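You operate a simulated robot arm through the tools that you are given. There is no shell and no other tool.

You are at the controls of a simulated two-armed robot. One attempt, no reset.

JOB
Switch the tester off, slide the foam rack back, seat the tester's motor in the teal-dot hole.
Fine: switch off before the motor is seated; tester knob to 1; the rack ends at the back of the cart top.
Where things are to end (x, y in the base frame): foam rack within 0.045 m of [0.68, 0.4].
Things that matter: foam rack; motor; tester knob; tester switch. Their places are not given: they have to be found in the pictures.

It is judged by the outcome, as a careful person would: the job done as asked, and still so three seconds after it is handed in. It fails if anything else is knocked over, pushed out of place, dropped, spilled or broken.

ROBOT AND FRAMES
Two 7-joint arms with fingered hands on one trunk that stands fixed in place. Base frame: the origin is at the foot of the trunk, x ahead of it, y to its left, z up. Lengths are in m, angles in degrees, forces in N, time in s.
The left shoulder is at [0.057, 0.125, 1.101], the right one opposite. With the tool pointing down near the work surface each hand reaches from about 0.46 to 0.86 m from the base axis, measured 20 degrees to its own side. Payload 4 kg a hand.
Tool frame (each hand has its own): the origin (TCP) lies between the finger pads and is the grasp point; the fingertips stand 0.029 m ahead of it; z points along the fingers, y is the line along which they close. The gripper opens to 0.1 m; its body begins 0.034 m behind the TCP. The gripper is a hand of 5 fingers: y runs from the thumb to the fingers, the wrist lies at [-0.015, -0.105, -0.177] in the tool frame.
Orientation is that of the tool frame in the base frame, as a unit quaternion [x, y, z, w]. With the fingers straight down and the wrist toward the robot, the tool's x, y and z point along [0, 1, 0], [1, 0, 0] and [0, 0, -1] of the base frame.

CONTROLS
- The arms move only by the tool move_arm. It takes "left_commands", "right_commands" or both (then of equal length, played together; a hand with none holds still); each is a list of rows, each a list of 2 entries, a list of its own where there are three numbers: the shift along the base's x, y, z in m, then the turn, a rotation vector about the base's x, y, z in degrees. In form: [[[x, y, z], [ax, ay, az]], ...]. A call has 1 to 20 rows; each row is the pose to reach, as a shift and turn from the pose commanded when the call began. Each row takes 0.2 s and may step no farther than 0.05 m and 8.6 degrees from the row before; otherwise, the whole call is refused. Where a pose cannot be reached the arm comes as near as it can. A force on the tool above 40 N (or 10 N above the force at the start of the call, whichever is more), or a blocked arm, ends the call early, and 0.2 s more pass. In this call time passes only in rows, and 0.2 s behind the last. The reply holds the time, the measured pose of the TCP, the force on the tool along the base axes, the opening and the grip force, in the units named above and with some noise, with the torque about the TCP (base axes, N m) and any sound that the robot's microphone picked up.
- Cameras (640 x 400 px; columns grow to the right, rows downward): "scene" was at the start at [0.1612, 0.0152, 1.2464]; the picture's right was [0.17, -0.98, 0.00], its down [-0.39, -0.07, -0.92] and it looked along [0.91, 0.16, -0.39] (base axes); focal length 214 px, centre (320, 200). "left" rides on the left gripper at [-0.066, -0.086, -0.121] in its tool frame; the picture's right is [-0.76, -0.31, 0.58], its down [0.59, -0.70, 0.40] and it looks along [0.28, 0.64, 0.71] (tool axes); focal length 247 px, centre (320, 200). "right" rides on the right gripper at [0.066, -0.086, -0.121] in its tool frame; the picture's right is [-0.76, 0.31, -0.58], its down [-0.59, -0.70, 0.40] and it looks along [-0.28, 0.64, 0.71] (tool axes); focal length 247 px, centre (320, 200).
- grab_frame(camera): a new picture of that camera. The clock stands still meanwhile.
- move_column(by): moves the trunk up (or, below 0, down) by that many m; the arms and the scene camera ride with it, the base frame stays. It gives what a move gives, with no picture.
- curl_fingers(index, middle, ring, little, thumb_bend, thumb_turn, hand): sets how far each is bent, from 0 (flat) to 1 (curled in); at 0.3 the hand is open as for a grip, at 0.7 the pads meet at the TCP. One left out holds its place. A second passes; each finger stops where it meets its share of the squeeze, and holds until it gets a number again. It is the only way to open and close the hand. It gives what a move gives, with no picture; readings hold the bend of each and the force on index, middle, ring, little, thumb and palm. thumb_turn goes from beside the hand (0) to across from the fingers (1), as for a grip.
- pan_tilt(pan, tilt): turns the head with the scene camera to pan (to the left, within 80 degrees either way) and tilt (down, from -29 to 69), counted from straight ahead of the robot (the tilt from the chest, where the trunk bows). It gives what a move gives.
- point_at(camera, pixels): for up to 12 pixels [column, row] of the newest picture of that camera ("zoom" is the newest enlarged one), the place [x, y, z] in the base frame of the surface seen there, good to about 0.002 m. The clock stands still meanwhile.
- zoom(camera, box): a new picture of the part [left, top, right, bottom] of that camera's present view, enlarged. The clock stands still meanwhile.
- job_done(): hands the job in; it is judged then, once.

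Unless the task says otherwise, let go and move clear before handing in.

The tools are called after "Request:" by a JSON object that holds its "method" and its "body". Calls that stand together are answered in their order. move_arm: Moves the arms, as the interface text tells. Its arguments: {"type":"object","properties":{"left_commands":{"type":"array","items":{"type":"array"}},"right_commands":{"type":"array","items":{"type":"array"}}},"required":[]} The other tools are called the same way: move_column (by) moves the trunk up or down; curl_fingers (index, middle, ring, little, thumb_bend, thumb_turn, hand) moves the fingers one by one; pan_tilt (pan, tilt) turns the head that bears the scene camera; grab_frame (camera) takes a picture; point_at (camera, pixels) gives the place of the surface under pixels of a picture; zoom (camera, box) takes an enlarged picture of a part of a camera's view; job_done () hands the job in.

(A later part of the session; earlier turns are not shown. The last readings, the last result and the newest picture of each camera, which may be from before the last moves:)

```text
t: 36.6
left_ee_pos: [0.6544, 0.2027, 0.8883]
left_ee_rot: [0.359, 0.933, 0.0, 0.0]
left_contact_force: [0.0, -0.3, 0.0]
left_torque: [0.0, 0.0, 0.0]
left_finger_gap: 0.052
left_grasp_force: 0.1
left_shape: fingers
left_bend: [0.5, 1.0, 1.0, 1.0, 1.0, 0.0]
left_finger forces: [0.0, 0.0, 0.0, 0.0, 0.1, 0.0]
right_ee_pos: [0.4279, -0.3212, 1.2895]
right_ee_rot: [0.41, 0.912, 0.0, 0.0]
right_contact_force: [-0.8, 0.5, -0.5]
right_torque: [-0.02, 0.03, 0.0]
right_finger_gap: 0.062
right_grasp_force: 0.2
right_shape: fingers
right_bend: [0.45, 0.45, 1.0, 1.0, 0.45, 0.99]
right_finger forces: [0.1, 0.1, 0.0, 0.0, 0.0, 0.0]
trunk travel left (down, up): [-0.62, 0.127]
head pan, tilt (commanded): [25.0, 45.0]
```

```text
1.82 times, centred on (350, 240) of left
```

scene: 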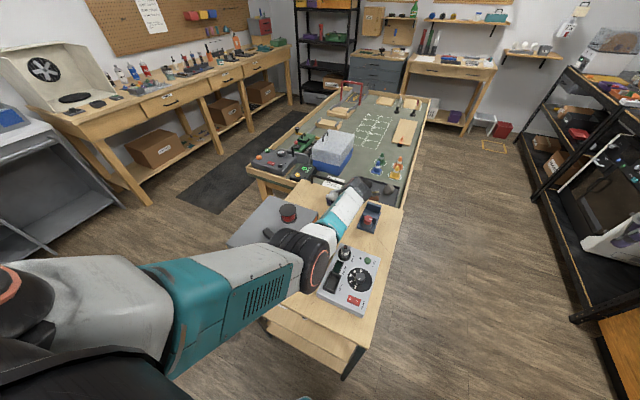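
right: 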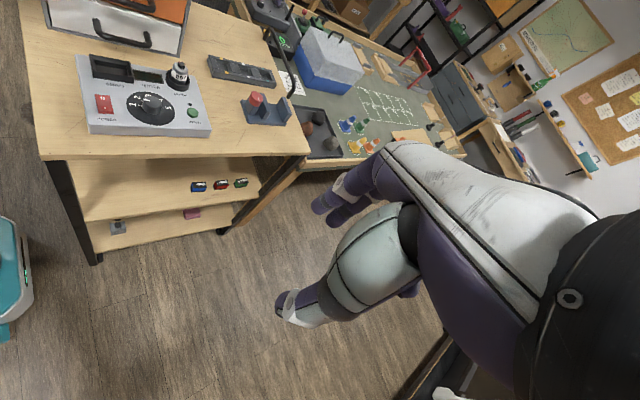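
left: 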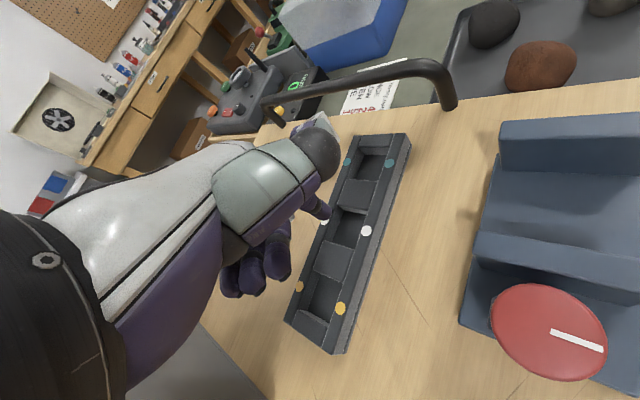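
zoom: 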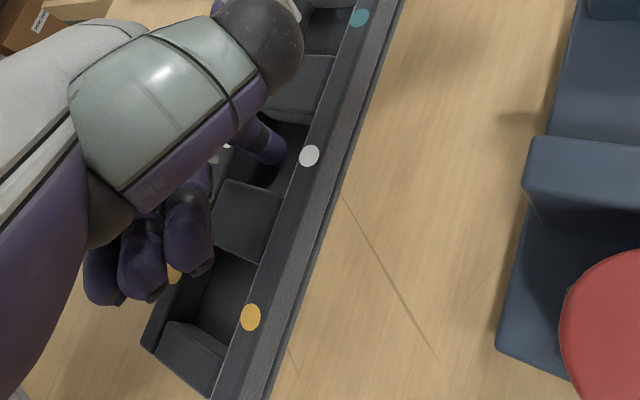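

The index sits in the middle hole at (270,145) without touching. I'll start sliding slowly in +y, 5 cm first, and check that the rack follows straight.

Request:
{"method": "move_arm", "body": {"left_commands": [[[0.0, 0.006, 0], [0, 0, 0]], [[0.0, 0.012, 0], [0, 0, 0]], [[0.0, 0.02, 0], [0, 0, 0]], [[0.0, 0.028, 0], [0, 0, 0]], [[0.0, 0.036, 0], [0, 0, 0]], [[0.0, 0.044, 0], [0, 0, 0]], [[0.0, 0.052, 0], [0, 0, 0]]]}}

Request:
{"method": "grab_frame", "body": {"camera": "left"}}

Request:
{"method": "grab_frame", "body": {"camera": "scene"}}

```text
t: 38.2
left_ee_pos: [0.6541, 0.2552, 0.8887]
left_ee_rot: [0.359, 0.933, 0.0, 0.0]
left_contact_force: [0.2, -1.1, 0.3]
left_torque: [-0.05, -0.02, -0.04]
left_finger_gap: 0.0516
left_grasp_force: 0.3
left_shape: fingers
left_bend: [0.51, 1.0, 1.0, 1.0, 1.0, 0.0]
left_finger forces: [0.8, 0.1, 0.0, 0.0, 0.0, 0.0]
right_ee_pos: [0.4278, -0.3223, 1.2894]
right_ee_rot: [0.41, 0.912, 0.0, 0.0]
right_contact_force: [0.2, -1.4, 0.1]
right_torque: [-0.01, 0.02, 0.0]
right_finger_gap: 0.0623
right_grasp_force: 0.0
right_shape: fingers
right_bend: [0.45, 0.45, 1.0, 1.0, 0.45, 0.99]
right_finger forces: [0.0, 0.0, 0.0, 0.0, 0.1, 0.1]
trunk travel left (down, up): [-0.62, 0.127]
head pan, tilt (commanded): [25.0, 45.0]
```

```text
taken
```

left: 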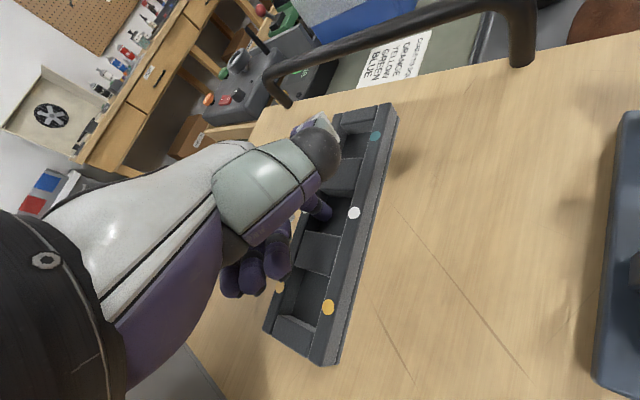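

```text
taken
```

scene: 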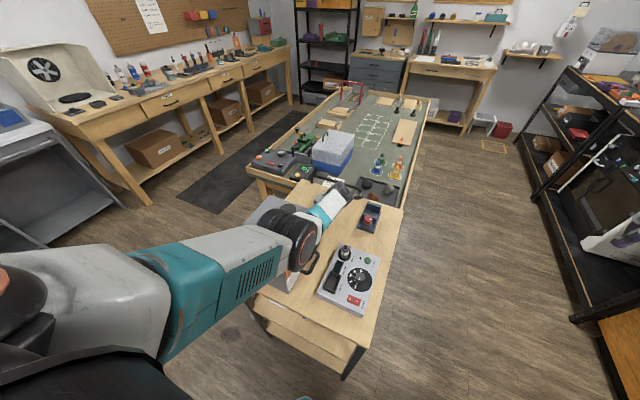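

The rack moved with the finger under about 1 N. I'll measure its dots for any rotation and check forearm height over the cabinet.

Request:
{"method": "point_at", "body": {"camera": "left", "pixels": [[376, 136], [354, 213], [328, 307], [395, 105], [332, 360], [267, 322]]}}

Request:
{"method": "point_at", "body": {"camera": "scene", "pixels": [[300, 225], [315, 255], [310, 235], [325, 210], [340, 200], [290, 210], [318, 240], [330, 222]]}}

Request:
{"method": "zoom", "body": {"camera": "scene", "box": [230, 160, 410, 320]}}

```text
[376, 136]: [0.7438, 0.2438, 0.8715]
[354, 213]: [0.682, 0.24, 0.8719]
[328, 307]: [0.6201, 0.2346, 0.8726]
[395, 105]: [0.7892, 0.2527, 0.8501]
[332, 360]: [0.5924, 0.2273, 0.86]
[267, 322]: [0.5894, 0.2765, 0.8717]
```

```text
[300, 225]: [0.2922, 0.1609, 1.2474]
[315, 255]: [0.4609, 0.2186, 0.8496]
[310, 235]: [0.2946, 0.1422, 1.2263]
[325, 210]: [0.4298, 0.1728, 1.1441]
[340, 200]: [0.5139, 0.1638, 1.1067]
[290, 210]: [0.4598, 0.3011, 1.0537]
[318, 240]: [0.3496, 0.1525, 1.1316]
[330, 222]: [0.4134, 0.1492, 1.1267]
```

```text
2.50 times, centred on (320, 240) of scene
```

zoom: 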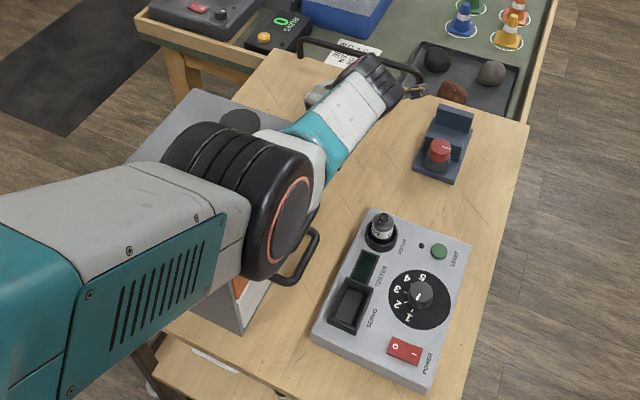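

The right-hand dots show the rack has turned about 4° (far end ahead), while the forearm stays well clear. I'll shift the finger about 1 cm toward −x inside the hole and keep sliding, which should straighten it.

Request:
{"method": "move_arm", "body": {"left_commands": [[[-0.005, 0.002, 0], [0, 0, 0]], [[-0.01, 0.006, 0], [0, 0, 0]], [[-0.012, 0.012, 0], [0, 0, 0]], [[-0.012, 0.02, 0], [0, 0, 0]], [[-0.012, 0.028, 0], [0, 0, 0]], [[-0.012, 0.036, 0], [0, 0, 0]], [[-0.012, 0.044, 0], [0, 0, 0]]]}}

Request:
{"method": "grab_frame", "body": {"camera": "left"}}

Request:
{"method": "grab_frame", "body": {"camera": "scene"}}

```text
t: 39.9
left_ee_pos: [0.6424, 0.2995, 0.8866]
left_ee_rot: [0.359, 0.933, 0.0, 0.0]
left_contact_force: [0.0, -0.4, -0.3]
left_torque: [-0.03, 0.03, 0.0]
left_finger_gap: 0.0516
left_grasp_force: 0.4
left_shape: fingers
left_bend: [0.51, 1.0, 1.0, 1.0, 1.0, 0.0]
left_finger forces: [0.5, 0.1, 0.0, 0.0, 0.0, 0.0]
right_ee_pos: [0.4274, -0.3231, 1.2889]
right_ee_rot: [0.411, 0.912, 0.0, 0.0]
right_contact_force: [0.0, 0.2, 0.1]
right_torque: [0.0, -0.03, -0.03]
right_finger_gap: 0.062
right_grasp_force: 0.1
right_shape: fingers
right_bend: [0.45, 0.45, 1.0, 1.0, 0.45, 0.99]
right_finger forces: [0.0, 0.1, 0.1, 0.1, 0.0, 0.1]
trunk travel left (down, up): [-0.62, 0.127]
head pan, tilt (commanded): [25.0, 45.0]
```

```text
taken
```

left: 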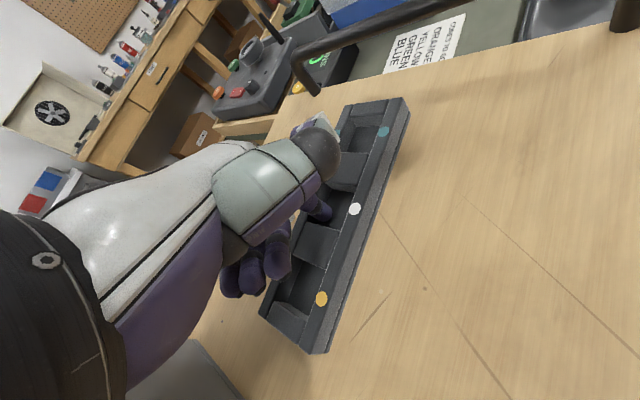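

```text
taken
```

scene: 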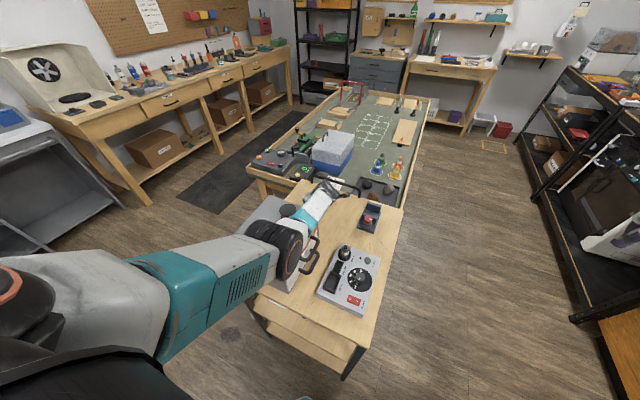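

Request:
{"method": "point_at", "body": {"camera": "left", "pixels": [[384, 132], [355, 209], [321, 299], [403, 98], [318, 350], [262, 315]]}}

Request:
{"method": "point_at", "body": {"camera": "scene", "pixels": [[275, 230], [300, 225], [310, 215], [325, 200], [302, 255], [287, 211]]}}

Request:
{"method": "zoom", "body": {"camera": "scene", "box": [230, 160, 410, 320]}}

```text
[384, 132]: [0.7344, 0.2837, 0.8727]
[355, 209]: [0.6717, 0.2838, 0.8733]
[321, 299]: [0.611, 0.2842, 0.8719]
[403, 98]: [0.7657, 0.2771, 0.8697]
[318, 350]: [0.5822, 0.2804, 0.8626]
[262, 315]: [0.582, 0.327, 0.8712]
```

```text
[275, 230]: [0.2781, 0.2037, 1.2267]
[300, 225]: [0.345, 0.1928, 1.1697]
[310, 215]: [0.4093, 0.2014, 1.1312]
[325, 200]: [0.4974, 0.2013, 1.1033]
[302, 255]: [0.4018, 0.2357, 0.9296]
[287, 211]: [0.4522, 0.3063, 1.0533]
```

```text
2.50 times, centred on (320, 240) of scene
```

zoom: 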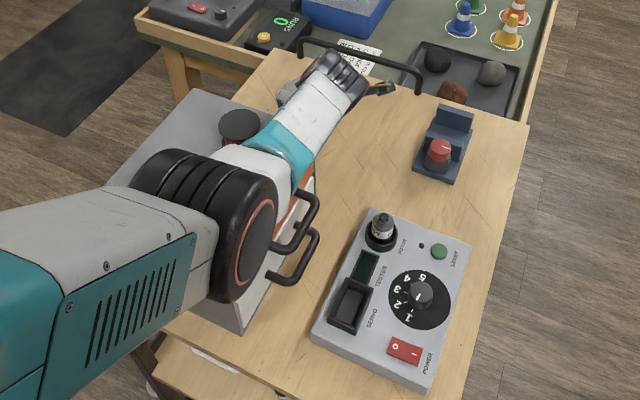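

The rack is straight again (right dots all at y≈0.284, centre about (0.672, 0.306)). The forearm top measures 1.10–1.13 over x 0.41–0.50, so I'll advance only 3 cm and re-measure its clearance to the spool.

Request:
{"method": "move_arm", "body": {"left_commands": [[[0.0, 0.008, 0], [0, 0, 0]], [[0.0, 0.016, 0], [0, 0, 0]], [[0.0, 0.023, 0], [0, 0, 0]], [[0.0, 0.03, 0], [0, 0, 0]]]}}

Request:
{"method": "grab_frame", "body": {"camera": "left"}}

Request:
{"method": "grab_frame", "body": {"camera": "scene"}}

Request:
{"method": "zoom", "body": {"camera": "scene", "box": [230, 160, 410, 320]}}

```text
t: 40.9
left_ee_pos: [0.6434, 0.3297, 0.8873]
left_ee_rot: [0.359, 0.933, 0.0, 0.001]
left_contact_force: [0.5, -1.0, -0.2]
left_torque: [-0.03, 0.04, -0.03]
left_finger_gap: 0.0517
left_grasp_force: 1.0
left_shape: fingers
left_bend: [0.51, 1.0, 1.0, 1.0, 1.0, 0.0]
left_finger forces: [0.8, 0.0, 0.0, 0.0, 0.1, 0.0]
right_ee_pos: [0.4277, -0.3232, 1.2907]
right_ee_rot: [0.412, 0.911, 0.0, 0.0]
right_contact_force: [0.0, -0.7, -0.5]
right_torque: [0.03, 0.01, 0.04]
right_finger_gap: 0.0621
right_grasp_force: 0.1
right_shape: fingers
right_bend: [0.45, 0.45, 1.0, 1.0, 0.45, 0.99]
right_finger forces: [0.1, 0.0, 0.1, 0.0, 0.0, 0.1]
trunk travel left (down, up): [-0.62, 0.127]
head pan, tilt (commanded): [25.0, 45.0]
```

```text
taken
```

left: 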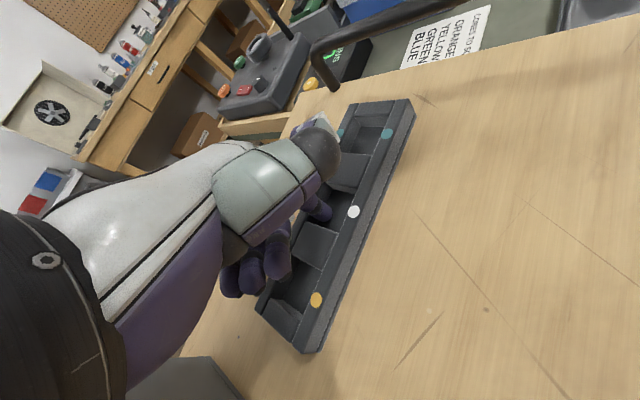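

```text
taken
```

scene: 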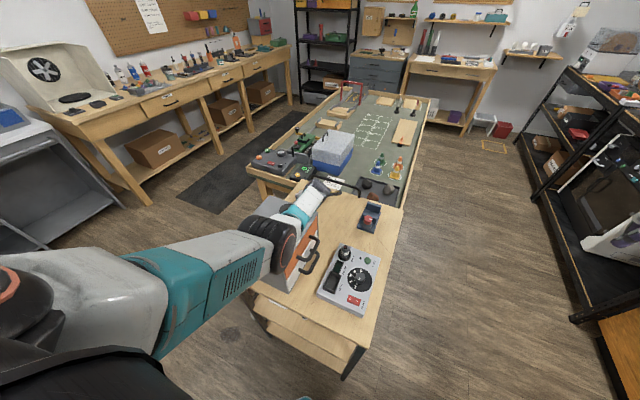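

```text
2.50 times, centred on (320, 240) of scene
```

zoom: 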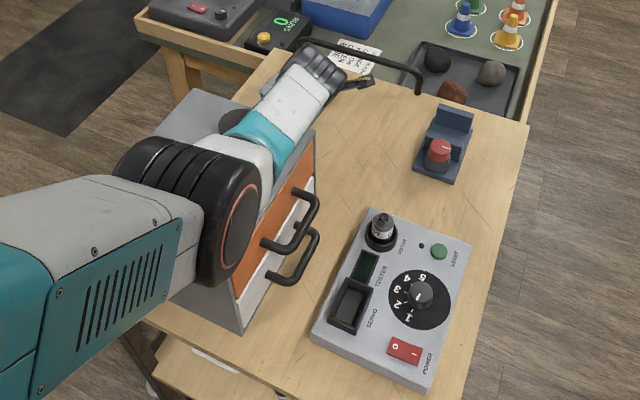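

Request:
{"method": "point_at", "body": {"camera": "left", "pixels": [[386, 134], [354, 211], [316, 299], [341, 131], [260, 308]]}}

Request:
{"method": "point_at", "body": {"camera": "zoom", "pixels": [[200, 165], [240, 160], [270, 150], [262, 125], [295, 105], [310, 110], [255, 140], [285, 155], [225, 122], [215, 135], [310, 70], [180, 170]]}}

```text
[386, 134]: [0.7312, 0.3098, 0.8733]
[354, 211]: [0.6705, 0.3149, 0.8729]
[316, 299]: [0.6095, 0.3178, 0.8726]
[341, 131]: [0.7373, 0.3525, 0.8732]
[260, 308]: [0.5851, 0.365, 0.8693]
```

```text
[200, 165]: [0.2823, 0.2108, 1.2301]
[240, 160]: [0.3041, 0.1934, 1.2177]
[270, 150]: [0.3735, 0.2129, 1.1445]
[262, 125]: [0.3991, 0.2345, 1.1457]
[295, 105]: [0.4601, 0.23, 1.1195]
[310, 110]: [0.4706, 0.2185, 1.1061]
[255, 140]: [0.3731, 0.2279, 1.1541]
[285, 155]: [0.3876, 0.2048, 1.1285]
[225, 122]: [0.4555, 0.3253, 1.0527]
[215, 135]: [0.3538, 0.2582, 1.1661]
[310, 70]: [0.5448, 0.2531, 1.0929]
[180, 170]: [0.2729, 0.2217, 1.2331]
```

The rack has now turned about −4°, its centre at about (0.672, 0.338), and the forearm's underside near x=0.46 is close to the spool's top height (1.053). I'll lift the finger out, turn the wrist 15° further inward and lower the trunk 4 cm so the forearm passes to the right of the spool.

Request:
{"method": "move_arm", "body": {"left_commands": [[[0.0, -0.004, 0.01], [0, 0, 0]], [[0.0, -0.004, 0.03], [0, 0, 0]], [[0.002, -0.006, 0.06], [0, 0, 5]], [[0.004, -0.008, 0.09], [0, 0, 10]], [[0.005, -0.01, 0.11], [0, 0, 15]]]}}

Request:
{"method": "move_column", "body": {"by": -0.04}}

Request:
{"method": "grab_frame", "body": {"camera": "left"}}

Request:
{"method": "grab_frame", "body": {"camera": "scene"}}

```text
t: 42.0
left_ee_pos: [0.6476, 0.3196, 0.9987]
left_ee_rot: [0.233, 0.973, 0.001, 0.0]
left_contact_force: [0.2, 0.5, -1.1]
left_torque: [-0.01, 0.01, -0.02]
left_finger_gap: 0.0517
left_grasp_force: 0.0
left_shape: fingers
left_bend: [0.5, 1.0, 1.0, 1.0, 1.0, 0.0]
left_finger forces: [0.0, 0.1, 0.1, 0.1, 0.0, 0.0]
right_ee_pos: [0.4275, -0.3227, 1.2894]
right_ee_rot: [0.41, 0.912, 0.0, 0.0]
right_contact_force: [0.4, 0.3, 0.5]
right_torque: [-0.01, 0.03, -0.02]
right_finger_gap: 0.062
right_grasp_force: 0.1
right_shape: fingers
right_bend: [0.45, 0.45, 1.0, 1.0, 0.45, 0.99]
right_finger forces: [0.1, 0.0, 0.0, 0.0, 0.0, 0.1]
trunk travel left (down, up): [-0.62, 0.127]
head pan, tilt (commanded): [25.0, 45.0]
```

```text
t: 42.9
left_ee_pos: [0.6468, 0.3196, 0.958]
left_ee_rot: [0.233, 0.972, 0.0, 0.0]
left_contact_force: [-0.3, 0.3, 0.0]
left_torque: [0.01, -0.02, 0.02]
left_finger_gap: 0.0515
left_grasp_force: 0.0
left_shape: fingers
left_bend: [0.5, 1.0, 1.0, 1.0, 1.0, 0.0]
left_finger forces: [0.0, 0.0, 0.0, 0.0, 0.0, 0.1]
right_ee_pos: [0.4269, -0.3218, 1.25]
right_ee_rot: [0.411, 0.912, 0.0, 0.0]
right_contact_force: [0.1, -0.2, 1.2]
right_torque: [-0.04, -0.01, 0.0]
right_finger_gap: 0.0616
right_grasp_force: 0.0
right_shape: fingers
right_bend: [0.45, 0.45, 1.0, 1.0, 0.45, 0.99]
right_finger forces: [0.1, 0.1, 0.0, 0.0, 0.0, 0.0]
trunk travel left (down, up): [-0.58, 0.167]
head pan, tilt (commanded): [25.0, 45.0]
```

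```text
taken
```

left: 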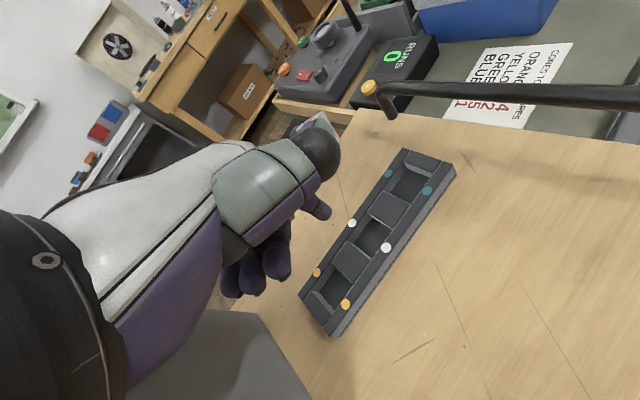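

```text
taken
```

scene: 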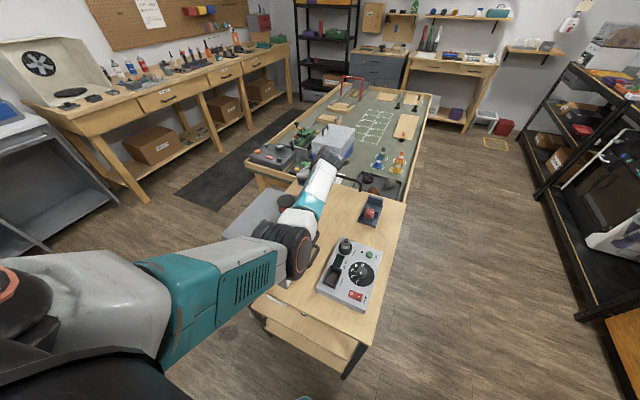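

The rack is fully visible now in the left picture, teal dots at (388,173) and (427,190). I'll measure all the dots, the index tip and the forearm before going back in.

Request:
{"method": "zoom", "body": {"camera": "left", "box": [290, 130, 470, 345]}}

Request:
{"method": "point_at", "body": {"camera": "left", "pixels": [[388, 173], [427, 190], [352, 223], [386, 247], [317, 272], [345, 304], [328, 216], [322, 208], [373, 237], [408, 180], [405, 152], [453, 168]]}}

Request:
{"method": "point_at", "body": {"camera": "scene", "pixels": [[300, 222], [312, 205], [325, 185], [290, 240], [310, 215], [320, 195], [262, 222], [300, 265]]}}

```text
1.86 times, centred on (380, 238) of left
```

zoom: 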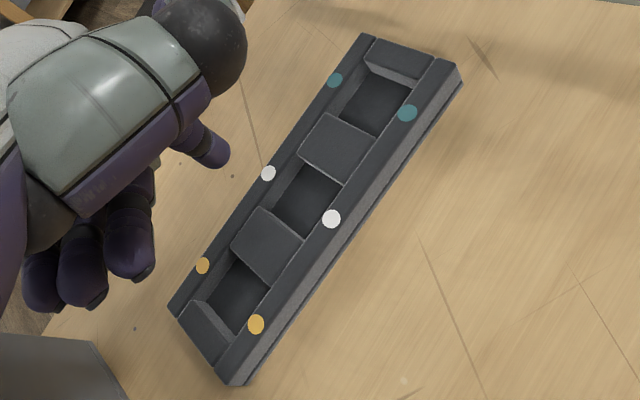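

```text
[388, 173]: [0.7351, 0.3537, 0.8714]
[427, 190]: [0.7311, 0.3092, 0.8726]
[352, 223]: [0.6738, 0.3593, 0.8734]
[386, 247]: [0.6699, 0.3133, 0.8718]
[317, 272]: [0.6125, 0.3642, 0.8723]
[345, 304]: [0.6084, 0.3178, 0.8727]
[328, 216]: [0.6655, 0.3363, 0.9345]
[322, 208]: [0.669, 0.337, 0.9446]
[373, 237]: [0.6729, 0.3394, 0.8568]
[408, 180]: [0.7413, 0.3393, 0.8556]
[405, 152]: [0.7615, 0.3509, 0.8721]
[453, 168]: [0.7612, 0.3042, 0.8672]
```

```text
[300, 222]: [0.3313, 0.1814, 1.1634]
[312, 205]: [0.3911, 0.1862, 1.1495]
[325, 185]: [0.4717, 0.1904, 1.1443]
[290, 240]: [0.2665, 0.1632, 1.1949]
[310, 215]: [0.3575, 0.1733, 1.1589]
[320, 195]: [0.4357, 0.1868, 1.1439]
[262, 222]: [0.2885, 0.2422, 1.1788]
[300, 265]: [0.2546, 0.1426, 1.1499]
```

The rack's centre is (0.672, 0.336), turned about −4.4°, and the index axis is at about (0.666, 0.341). I'll move the tip 9 mm in +x to the far side of the middle hole's centre and lower it in.

Request:
{"method": "move_arm", "body": {"left_commands": [[[0.005, -0.002, -0.015], [0, 0, 0]], [[0.009, -0.004, -0.03], [0, 0, 0]], [[0.009, -0.004, -0.045], [0, 0, 0]], [[0.009, -0.004, -0.057], [0, 0, 0]], [[0.009, -0.004, -0.069], [0, 0, 0]]]}}

Request:
{"method": "zoom", "body": {"camera": "left", "box": [260, 130, 440, 350]}}

Request:
{"method": "zoom", "body": {"camera": "scene", "box": [230, 160, 410, 320]}}

Request:
{"method": "point_at", "body": {"camera": "zoom", "pixels": [[250, 160], [270, 140], [290, 120], [300, 90], [320, 80], [330, 110], [300, 130], [310, 100]]}}

```text
t: 44.1
left_ee_pos: [0.6578, 0.3148, 0.8871]
left_ee_rot: [0.233, 0.972, 0.0, 0.0]
left_contact_force: [0.7, -0.2, 0.1]
left_torque: [-0.02, -0.01, 0.0]
left_finger_gap: 0.0514
left_grasp_force: 0.1
left_shape: fingers
left_bend: [0.5, 1.0, 1.0, 1.0, 1.0, 0.0]
left_finger forces: [0.0, 0.0, 0.0, 0.0, 0.0, 0.0]
right_ee_pos: [0.4271, -0.3232, 1.248]
right_ee_rot: [0.411, 0.911, 0.0, 0.0]
right_contact_force: [-0.1, 0.3, 0.5]
right_torque: [0.02, 0.02, -0.05]
right_finger_gap: 0.062
right_grasp_force: 0.0
right_shape: fingers
right_bend: [0.45, 0.45, 1.0, 1.0, 0.45, 0.99]
right_finger forces: [0.0, 0.1, 0.0, 0.0, 0.0, 0.1]
trunk travel left (down, up): [-0.58, 0.167]
head pan, tilt (commanded): [25.0, 45.0]
```

```text
1.82 times, centred on (350, 240) of left
```

zoom: 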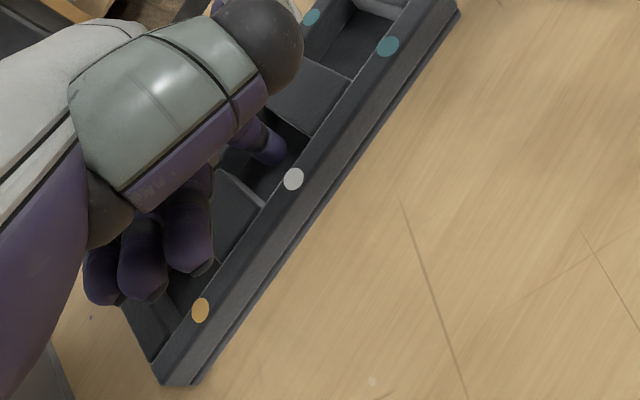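

```text
2.50 times, centred on (320, 240) of scene
```

zoom: 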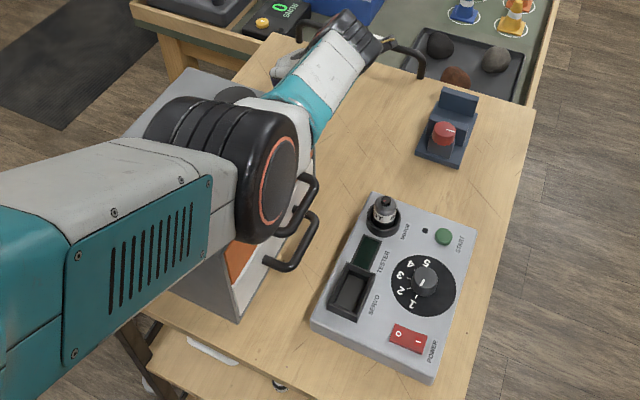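

```text
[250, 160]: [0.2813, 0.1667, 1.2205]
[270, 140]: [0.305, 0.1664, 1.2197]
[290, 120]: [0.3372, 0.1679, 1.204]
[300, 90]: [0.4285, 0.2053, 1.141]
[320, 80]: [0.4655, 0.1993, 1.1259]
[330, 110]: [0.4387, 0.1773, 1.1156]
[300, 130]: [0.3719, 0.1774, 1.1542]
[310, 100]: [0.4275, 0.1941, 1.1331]
```

The finger is in the hole without contact and the forearm top is at about (0.466, 0.199, 1.126), clear of the spool. I'll push on in +y by 3 cm and check.

Request:
{"method": "move_arm", "body": {"left_commands": [[[0.0, 0.006, 0], [0, 0, 0]], [[0.0, 0.012, 0], [0, 0, 0]], [[0.0, 0.018, 0], [0, 0, 0]], [[0.0, 0.024, 0], [0, 0, 0]], [[0.0, 0.03, 0], [0, 0, 0]]]}}

Request:
{"method": "grab_frame", "body": {"camera": "left"}}

Request:
{"method": "zoom", "body": {"camera": "scene", "box": [230, 160, 410, 320]}}

```text
t: 45.3
left_ee_pos: [0.656, 0.3452, 0.8885]
left_ee_rot: [0.234, 0.972, 0.0, 0.0]
left_contact_force: [0.1, -0.7, 0.4]
left_torque: [-0.02, -0.01, 0.0]
left_finger_gap: 0.0517
left_grasp_force: 0.6
left_shape: fingers
left_bend: [0.51, 1.0, 1.0, 1.0, 1.0, 0.0]
left_finger forces: [0.9, 0.1, 0.0, 0.1, 0.1, 0.1]
right_ee_pos: [0.4275, -0.3225, 1.2488]
right_ee_rot: [0.411, 0.912, 0.0, 0.0]
right_contact_force: [0.2, 0.0, 0.6]
right_torque: [-0.01, -0.02, -0.01]
right_finger_gap: 0.0621
right_grasp_force: 0.0
right_shape: fingers
right_bend: [0.45, 0.45, 1.0, 1.0, 0.45, 0.99]
right_finger forces: [0.0, 0.1, 0.1, 0.0, 0.0, 0.1]
trunk travel left (down, up): [-0.58, 0.167]
head pan, tilt (commanded): [25.0, 45.0]
```

```text
taken
```

left: 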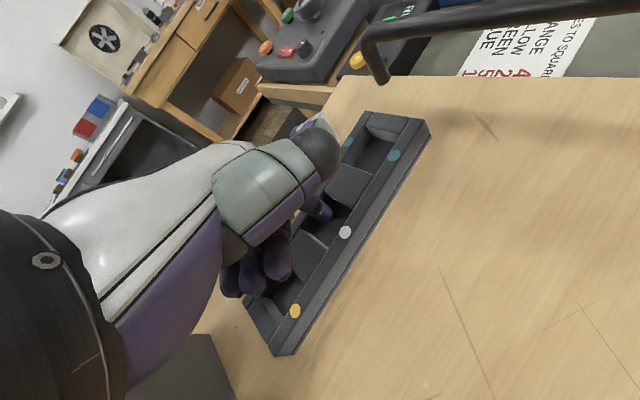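

```text
2.50 times, centred on (320, 240) of scene
```

zoom: 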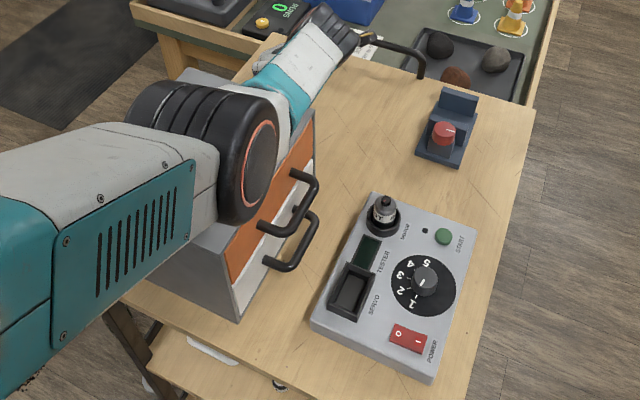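

Request:
{"method": "point_at", "body": {"camera": "left", "pixels": [[394, 155], [346, 232], [295, 311], [347, 140]]}}

Request:
{"method": "point_at", "body": {"camera": "zoom", "pixels": [[250, 160], [285, 80], [300, 70], [275, 75], [310, 60], [300, 95], [265, 85]]}}

```text
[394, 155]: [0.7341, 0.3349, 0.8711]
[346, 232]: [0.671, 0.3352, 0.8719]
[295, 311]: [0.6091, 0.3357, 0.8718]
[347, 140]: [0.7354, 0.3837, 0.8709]
```

```text
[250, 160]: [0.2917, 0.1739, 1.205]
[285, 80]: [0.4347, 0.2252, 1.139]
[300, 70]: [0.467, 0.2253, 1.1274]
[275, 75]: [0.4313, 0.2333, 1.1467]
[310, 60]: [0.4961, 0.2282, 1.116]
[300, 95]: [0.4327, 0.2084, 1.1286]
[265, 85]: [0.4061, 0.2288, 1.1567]
```

The rack is straight again with its centre at about (0.671, 0.358), and the forearm still clears. I'll shift the finger 5 mm back toward the rack's middle and push the last 28 mm.

Request:
{"method": "move_arm", "body": {"left_commands": [[[-0.003, 0.003, 0], [0, 0, 0]], [[-0.005, 0.008, 0], [0, 0, 0]], [[-0.005, 0.014, 0], [0, 0, 0]], [[-0.005, 0.02, 0], [0, 0, 0]], [[-0.005, 0.025, 0], [0, 0, 0]], [[-0.005, 0.029, 0], [0, 0, 0]]]}}

Request:
{"method": "grab_frame", "body": {"camera": "left"}}

Request:
{"method": "zoom", "body": {"camera": "scene", "box": [230, 160, 410, 320]}}

```text
t: 46.7
left_ee_pos: [0.6517, 0.3738, 0.8887]
left_ee_rot: [0.233, 0.972, 0.001, 0.001]
left_contact_force: [-0.9, 0.0, 0.0]
left_torque: [-0.02, 0.0, 0.01]
left_finger_gap: 0.0516
left_grasp_force: 0.5
left_shape: fingers
left_bend: [0.51, 1.0, 1.0, 1.0, 1.0, 0.0]
left_finger forces: [1.0, 0.0, 0.0, 0.0, 0.0, 0.0]
right_ee_pos: [0.4274, -0.3226, 1.2494]
right_ee_rot: [0.41, 0.912, -0.001, 0.0]
right_contact_force: [-0.9, 0.0, -0.2]
right_torque: [-0.02, 0.03, 0.0]
right_finger_gap: 0.0622
right_grasp_force: 0.1
right_shape: fingers
right_bend: [0.45, 0.45, 1.0, 1.0, 0.45, 0.99]
right_finger forces: [0.0, 0.1, 0.1, 0.0, 0.1, 0.0]
trunk travel left (down, up): [-0.58, 0.167]
head pan, tilt (commanded): [25.0, 45.0]
```

```text
taken
```

left: 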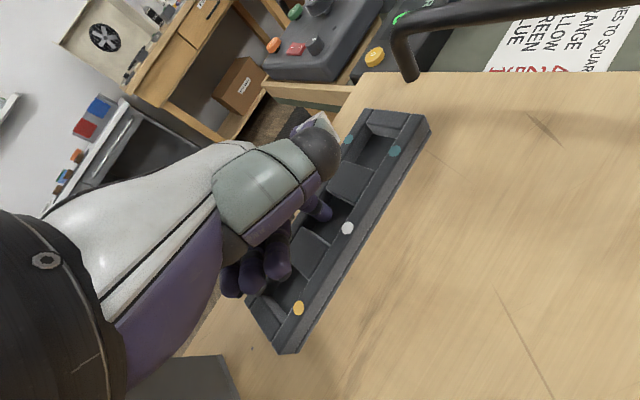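

```text
2.50 times, centred on (320, 240) of scene
```

zoom: 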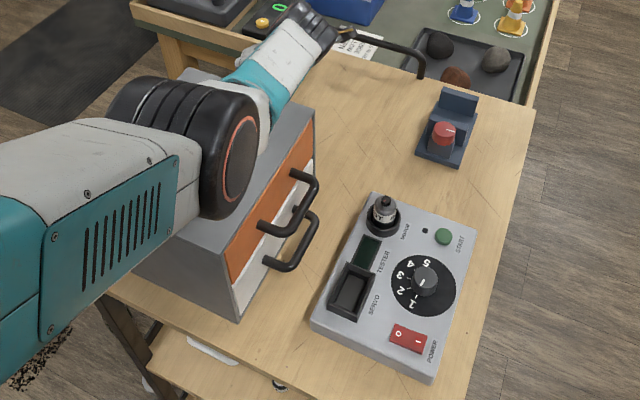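

The finger finished its push under 1 N. I'll ease back 5 mm, lift out of the hole and measure the rack's resting place.

Request:
{"method": "move_arm", "body": {"left_commands": [[[0.0, -0.005, 0.003], [0, 0, 0]], [[0.0, -0.005, 0.02], [0, 0, 0]], [[0.0, -0.008, 0.05], [0, 0, 0]], [[0.0, -0.03, 0.09], [0, 0, 0]], [[0.0, -0.06, 0.12], [0, 0, 0]]]}}

Request:
{"method": "grab_frame", "body": {"camera": "left"}}

Request:
{"method": "zoom", "body": {"camera": "left", "box": [300, 130, 480, 330]}}

```text
t: 47.9
left_ee_pos: [0.6514, 0.3128, 1.0081]
left_ee_rot: [0.234, 0.972, -0.001, -0.001]
left_contact_force: [0.4, -0.1, 0.0]
left_torque: [0.0, -0.01, -0.02]
left_finger_gap: 0.0517
left_grasp_force: 0.0
left_shape: fingers
left_bend: [0.5, 1.0, 1.0, 1.0, 1.0, 0.0]
left_finger forces: [0.0, 0.0, 0.0, 0.1, 0.0, 0.1]
right_ee_pos: [0.4272, -0.3229, 1.2485]
right_ee_rot: [0.411, 0.912, 0.0, -0.001]
right_contact_force: [-0.1, -0.2, -0.7]
right_torque: [0.0, 0.02, 0.0]
right_finger_gap: 0.0621
right_grasp_force: 0.1
right_shape: fingers
right_bend: [0.45, 0.45, 1.0, 1.0, 0.45, 0.99]
right_finger forces: [0.0, 0.1, 0.0, 0.0, 0.0, 0.0]
trunk travel left (down, up): [-0.58, 0.167]
head pan, tilt (commanded): [25.0, 45.0]
```

```text
taken
```

left: 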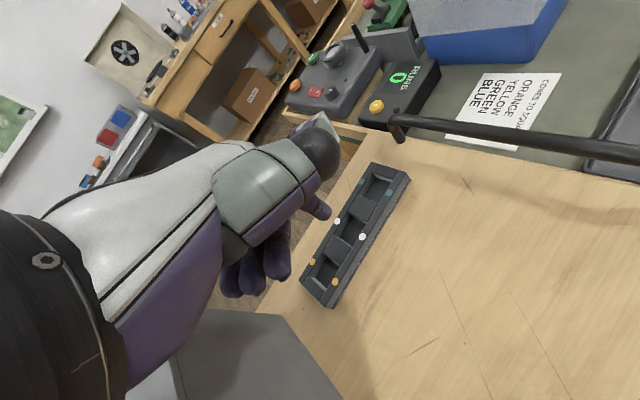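

```text
2.00 times, centred on (390, 230) of left
```

zoom: 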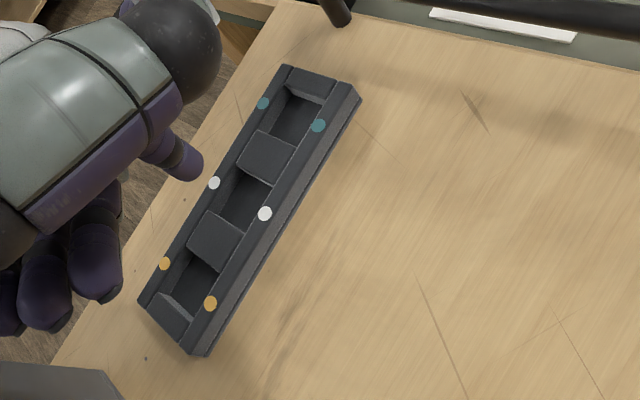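

Request:
{"method": "point_at", "body": {"camera": "zoom", "pixels": [[263, 103], [318, 125], [214, 183], [265, 213], [164, 264], [210, 303], [293, 118], [285, 68], [360, 92], [140, 300], [195, 353], [40, 395]]}}

Request:
{"method": "point_at", "body": {"camera": "zoom", "pixels": [[283, 140], [305, 150], [292, 85], [322, 100], [272, 133], [298, 148], [60, 345], [85, 360]]}}

```text
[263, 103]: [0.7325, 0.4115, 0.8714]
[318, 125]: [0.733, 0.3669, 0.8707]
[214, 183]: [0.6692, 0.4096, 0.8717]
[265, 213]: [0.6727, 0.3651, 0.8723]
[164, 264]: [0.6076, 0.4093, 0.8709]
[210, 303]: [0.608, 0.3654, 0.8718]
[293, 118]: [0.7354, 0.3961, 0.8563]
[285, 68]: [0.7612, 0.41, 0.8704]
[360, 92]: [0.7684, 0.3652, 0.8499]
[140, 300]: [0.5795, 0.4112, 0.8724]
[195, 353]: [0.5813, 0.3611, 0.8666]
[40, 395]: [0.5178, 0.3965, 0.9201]
```

```text
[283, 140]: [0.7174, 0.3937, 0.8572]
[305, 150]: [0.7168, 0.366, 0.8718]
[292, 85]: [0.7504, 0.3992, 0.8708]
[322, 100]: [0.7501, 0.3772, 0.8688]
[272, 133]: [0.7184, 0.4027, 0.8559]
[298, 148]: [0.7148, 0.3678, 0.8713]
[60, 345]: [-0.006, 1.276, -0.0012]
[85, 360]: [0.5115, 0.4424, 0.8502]
```

The rack now rests with its centre at about (0.671, 0.388), 15 mm from the target, practically straight, and the teal hole at (0.733, 0.389). Next I'll study the motor from the scene and right cameras.

Request:
{"method": "pan_tilt", "body": {"pan": 10, "tilt": 55}}

Request:
{"method": "zoom", "body": {"camera": "scene", "box": [270, 130, 370, 230]}}

Request:
{"method": "grab_frame", "body": {"camera": "right"}}

```text
t: 48.6
left_ee_pos: [0.6521, 0.3143, 1.008]
left_ee_rot: [0.233, 0.972, 0.001, 0.0]
left_contact_force: [0.2, -0.3, -0.5]
left_torque: [0.0, 0.01, 0.0]
left_finger_gap: 0.0516
left_grasp_force: 0.0
left_shape: fingers
left_bend: [0.5, 1.0, 1.0, 1.0, 1.0, 0.0]
left_finger forces: [0.0, 0.0, 0.0, 0.1, 0.0, 0.1]
right_ee_pos: [0.4283, -0.3229, 1.2493]
right_ee_rot: [0.41, 0.912, 0.001, 0.001]
right_contact_force: [1.2, -1.4, 0.5]
right_torque: [0.01, 0.02, -0.02]
right_finger_gap: 0.0622
right_grasp_force: 0.1
right_shape: fingers
right_bend: [0.45, 0.45, 1.0, 1.0, 0.45, 0.99]
right_finger forces: [0.0, 0.1, 0.0, 0.1, 0.1, 0.1]
trunk travel left (down, up): [-0.58, 0.167]
head pan, tilt (commanded): [10.0, 55.0]
```

```text
4.00 times, centred on (320, 180) of scene
```

zoom: 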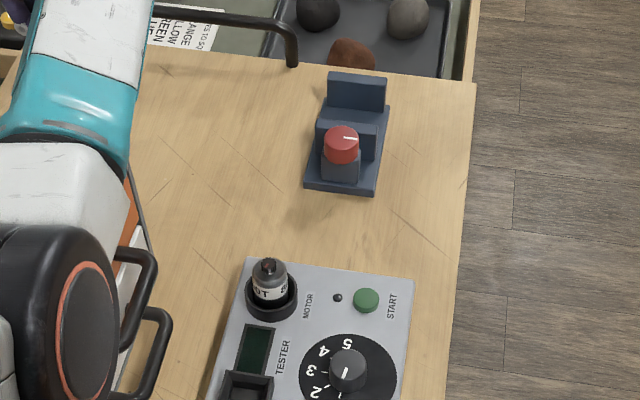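

```text
taken
```

right: 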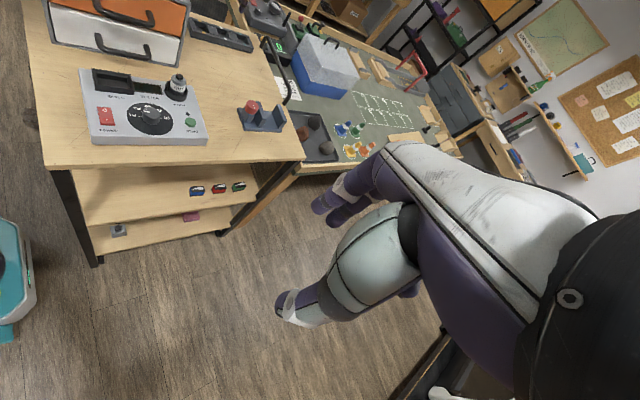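

Request:
{"method": "zoom", "body": {"camera": "scene", "box": [322, 190, 354, 216]}}

Request:
{"method": "zoom", "body": {"camera": "scene", "box": [290, 188, 326, 218]}}

Request:
{"method": "zoom", "body": {"camera": "right", "box": [150, 60, 210, 115]}}

```text
15.38 times, centred on (338, 203) of scene
```

zoom: 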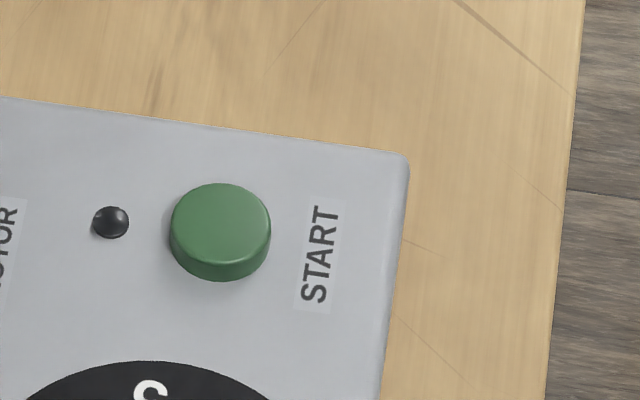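

```text
13.33 times, centred on (308, 203) of scene
```

zoom: 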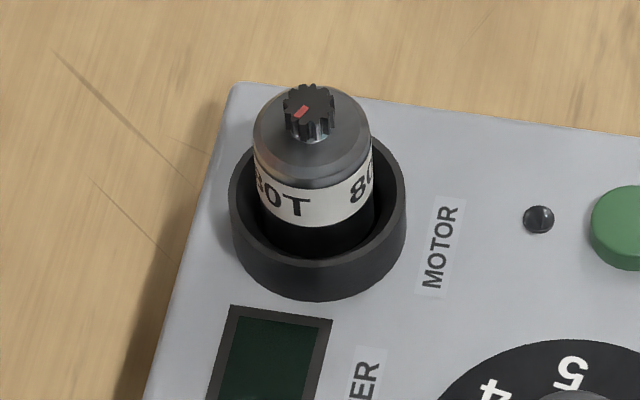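

```text
7.27 times, centred on (180, 88) of right
```

zoom: 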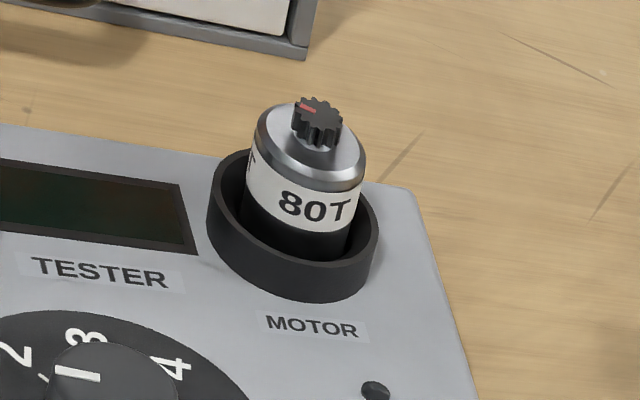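

The motor has a small toothed gear on top, a silver shoulder, a white "BOT 80T" label and stands loosely in a black socket ring. I'll measure the gear, body edges and ring.

Request:
{"method": "point_at", "body": {"camera": "zoom", "pixels": [[320, 105], [318, 150], [275, 140], [350, 165], [310, 180], [305, 205], [300, 235], [295, 258], [295, 285], [220, 170], [375, 225], [250, 160]]}}

Request:
{"method": "zoom", "body": {"camera": "scene", "box": [290, 188, 326, 218]}}

Request:
{"method": "point_at", "body": {"camera": "zoom", "pixels": [[310, 97], [258, 135], [368, 135], [312, 170], [300, 205], [310, 250], [234, 195], [404, 195], [318, 268], [318, 290], [280, 110], [345, 110]]}}

```text
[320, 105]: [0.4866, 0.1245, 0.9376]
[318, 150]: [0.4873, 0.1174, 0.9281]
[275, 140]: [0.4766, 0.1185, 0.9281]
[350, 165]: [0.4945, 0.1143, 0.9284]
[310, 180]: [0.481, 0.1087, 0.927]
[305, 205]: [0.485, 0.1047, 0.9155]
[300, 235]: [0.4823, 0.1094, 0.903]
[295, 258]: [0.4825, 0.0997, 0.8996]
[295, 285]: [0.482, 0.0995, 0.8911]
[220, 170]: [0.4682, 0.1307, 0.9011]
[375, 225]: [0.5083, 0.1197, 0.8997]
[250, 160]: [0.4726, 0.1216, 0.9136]
```

```text
13.33 times, centred on (308, 203) of scene
```

zoom: 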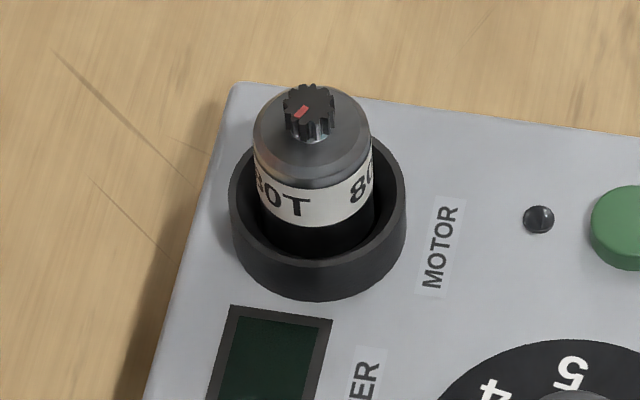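

```text
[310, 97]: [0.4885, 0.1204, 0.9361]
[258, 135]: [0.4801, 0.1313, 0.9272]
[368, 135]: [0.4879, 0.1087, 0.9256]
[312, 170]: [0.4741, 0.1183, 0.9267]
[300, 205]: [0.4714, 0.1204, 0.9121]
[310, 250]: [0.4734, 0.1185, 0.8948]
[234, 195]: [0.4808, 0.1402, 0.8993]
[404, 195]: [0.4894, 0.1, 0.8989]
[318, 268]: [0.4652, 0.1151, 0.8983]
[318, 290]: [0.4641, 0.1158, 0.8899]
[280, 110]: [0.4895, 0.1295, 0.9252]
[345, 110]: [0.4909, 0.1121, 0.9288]
```

The motor is about 24 mm across, centred near (0.485, 0.120), shoulder at z 0.927, ring rim at 0.899. Before choosing the grip direction I'll measure how far the drawer handles stick out.

Request:
{"method": "zoom", "body": {"camera": "scene", "box": [260, 165, 330, 240]}}

Request:
{"method": "zoom", "body": {"camera": "right", "box": [40, 0, 260, 150]}}

Request:
{"method": "point_at", "body": {"camera": "zoom", "pixels": [[100, 85], [175, 150], [230, 140], [150, 10], [300, 55], [205, 165], [330, 40]]}}

```text
5.33 times, centred on (295, 202) of scene
```

zoom: 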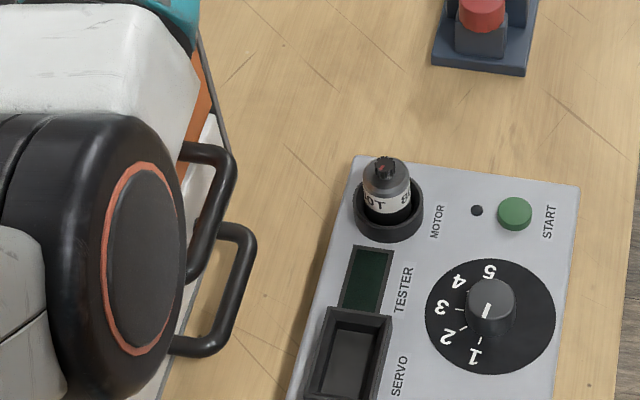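

```text
2.67 times, centred on (150, 75) of right
```

zoom: 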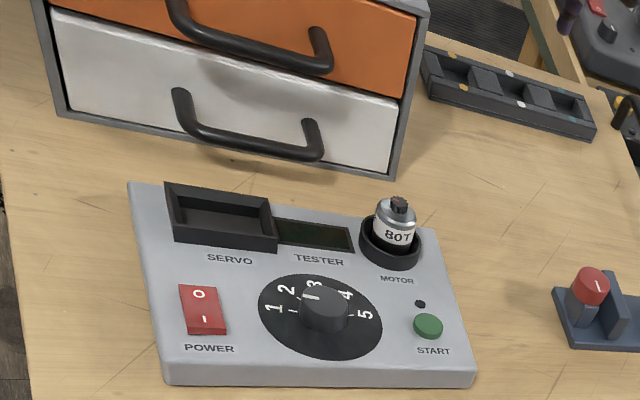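

```text
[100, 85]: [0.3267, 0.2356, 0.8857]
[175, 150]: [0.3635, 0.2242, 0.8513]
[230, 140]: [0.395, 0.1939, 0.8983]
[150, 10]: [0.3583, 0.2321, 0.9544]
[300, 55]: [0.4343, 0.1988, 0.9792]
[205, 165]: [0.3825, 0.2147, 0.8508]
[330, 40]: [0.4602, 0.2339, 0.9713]
```

The handles reach out to y≈0.19 (upper bar z≈0.97), so approaching the motor with the hand on the −y side is clear. I'll raise the left hand, open index, middle and thumb to a pinch shape, and move over the motor, staying high.

Request:
{"method": "move_arm", "body": {"left_commands": [[[0, -0.02, 0.04], [0, 0, -4]], [[-0.01, -0.05, 0.08], [0, 0, -8]], [[-0.03, -0.08, 0.1], [0, 0, -12]], [[-0.06, -0.11, 0.11], [0, 0, -16]], [[-0.09, -0.14, 0.11], [0, 0, -20]], [[-0.12, -0.165, 0.11], [0, 0, -23]], [[-0.15, -0.185, 0.1], [0, 0, -23]], [[-0.167, -0.1935, 0.09], [0, 0, -23]]]}}

Request:
{"method": "curl_fingers", "body": {"hand": "left", "index": 0.45, "middle": 0.45, "ring": 1.0, "little": 1.0, "thumb_bend": 0.45, "thumb_turn": 1.0}}

Request:
{"method": "grab_frame", "body": {"camera": "left"}}

Request:
{"method": "grab_frame", "body": {"camera": "scene"}}

```text
refused: row 2 steps farther than a row can; nothing moved
```

```text
t: 49.6
left_ee_pos: [0.6518, 0.3148, 1.008]
left_ee_rot: [0.234, 0.972, 0.0, 0.0]
left_contact_force: [0.0, -0.6, -0.9]
left_torque: [0.02, -0.02, 0.0]
left_finger_gap: 0.0618
left_grasp_force: 0.0
left_shape: fingers
left_bend: [0.45, 0.45, 1.0, 1.0, 0.45, 0.99]
left_finger forces: [0.0, 0.1, 0.0, 0.0, 0.1, 0.1]
right_ee_pos: [0.4287, -0.323, 1.2496]
right_ee_rot: [0.411, 0.912, 0.0, 0.0]
right_contact_force: [-0.4, 0.0, -0.4]
right_torque: [-0.04, 0.01, 0.04]
right_finger_gap: 0.0619
right_grasp_force: 0.0
right_shape: fingers
right_bend: [0.45, 0.45, 1.0, 1.0, 0.45, 0.99]
right_finger forces: [0.0, 0.0, 0.0, 0.1, 0.0, 0.0]
trunk travel left (down, up): [-0.58, 0.167]
head pan, tilt (commanded): [10.0, 55.0]
```

```text
taken
```

left: 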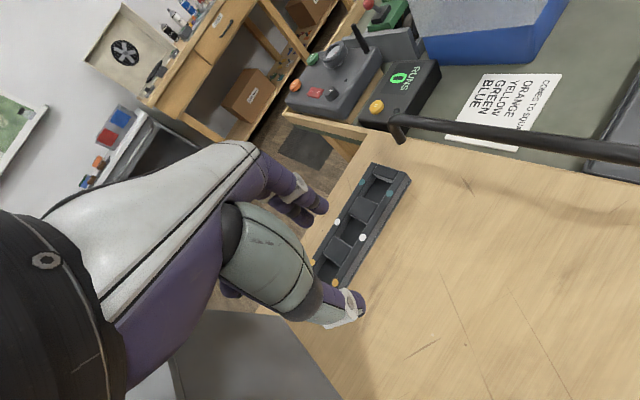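

```text
taken
```

scene: 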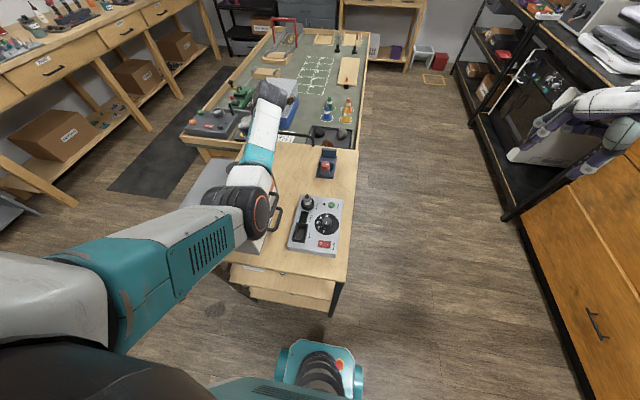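

The move was refused because one row stepped too far; only the fingers opened, with index tip at (325,205) and thumb tip at (360,305). I'll repeat the move with smaller steps.

Request:
{"method": "move_arm", "body": {"left_commands": [[[0, -0.01, 0.04], [0, 0, -3]], [[0, -0.03, 0.075], [0, 0, -6]], [[-0.01, -0.06, 0.1], [0, 0, -9]], [[-0.03, -0.09, 0.11], [0, 0, -12]], [[-0.055, -0.12, 0.115], [0, 0, -15]], [[-0.085, -0.145, 0.115], [0, 0, -18]], [[-0.115, -0.165, 0.115], [0, 0, -21]], [[-0.143, -0.18, 0.11], [0, 0, -23]], [[-0.167, -0.194, 0.09], [0, 0, -23]]]}}

Request:
{"method": "grab_frame", "body": {"camera": "left"}}

Request:
{"method": "grab_frame", "body": {"camera": "scene"}}

```text
t: 51.6
left_ee_pos: [0.5412, 0.1479, 1.2051]
left_ee_rot: [0.406, 0.908, 0.062, 0.086]
left_contact_force: [0.2, 0.2, 0.4]
left_torque: [0.03, -0.02, 0.01]
left_finger_gap: 0.0622
left_grasp_force: 0.1
left_shape: fingers
left_bend: [0.45, 0.45, 1.0, 1.0, 0.45, 0.99]
left_finger forces: [0.0, 0.0, 0.0, 0.1, 0.0, 0.1]
right_ee_pos: [0.4277, -0.3227, 1.2493]
right_ee_rot: [0.411, 0.912, -0.001, 0.0]
right_contact_force: [0.6, -0.4, 0.8]
right_torque: [-0.01, 0.01, -0.02]
right_finger_gap: 0.0618
right_grasp_force: 0.0
right_shape: fingers
right_bend: [0.45, 0.45, 1.0, 1.0, 0.45, 0.99]
right_finger forces: [0.0, 0.0, 0.0, 0.0, 0.0, 0.0]
trunk travel left (down, up): [-0.58, 0.167]
head pan, tilt (commanded): [10.0, 55.0]
stopped in row 9 (left hand): the arm was blocked; the commanded pose is now the measured one
```

```text
taken
```

left: 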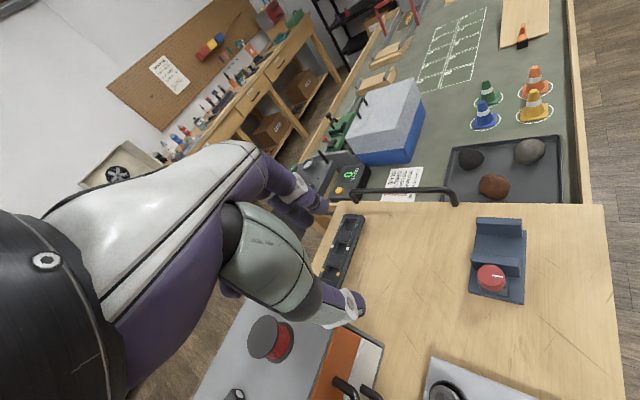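

```text
taken
```

scene: 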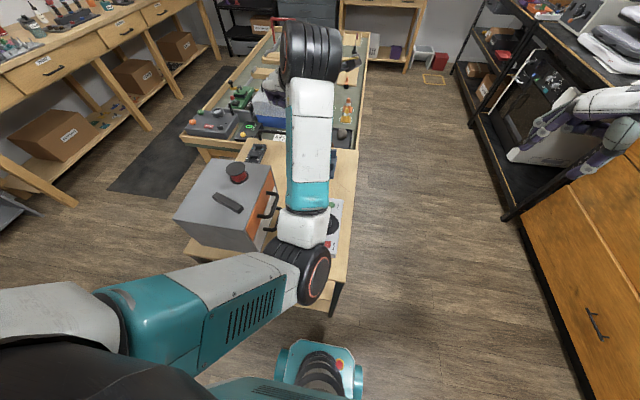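

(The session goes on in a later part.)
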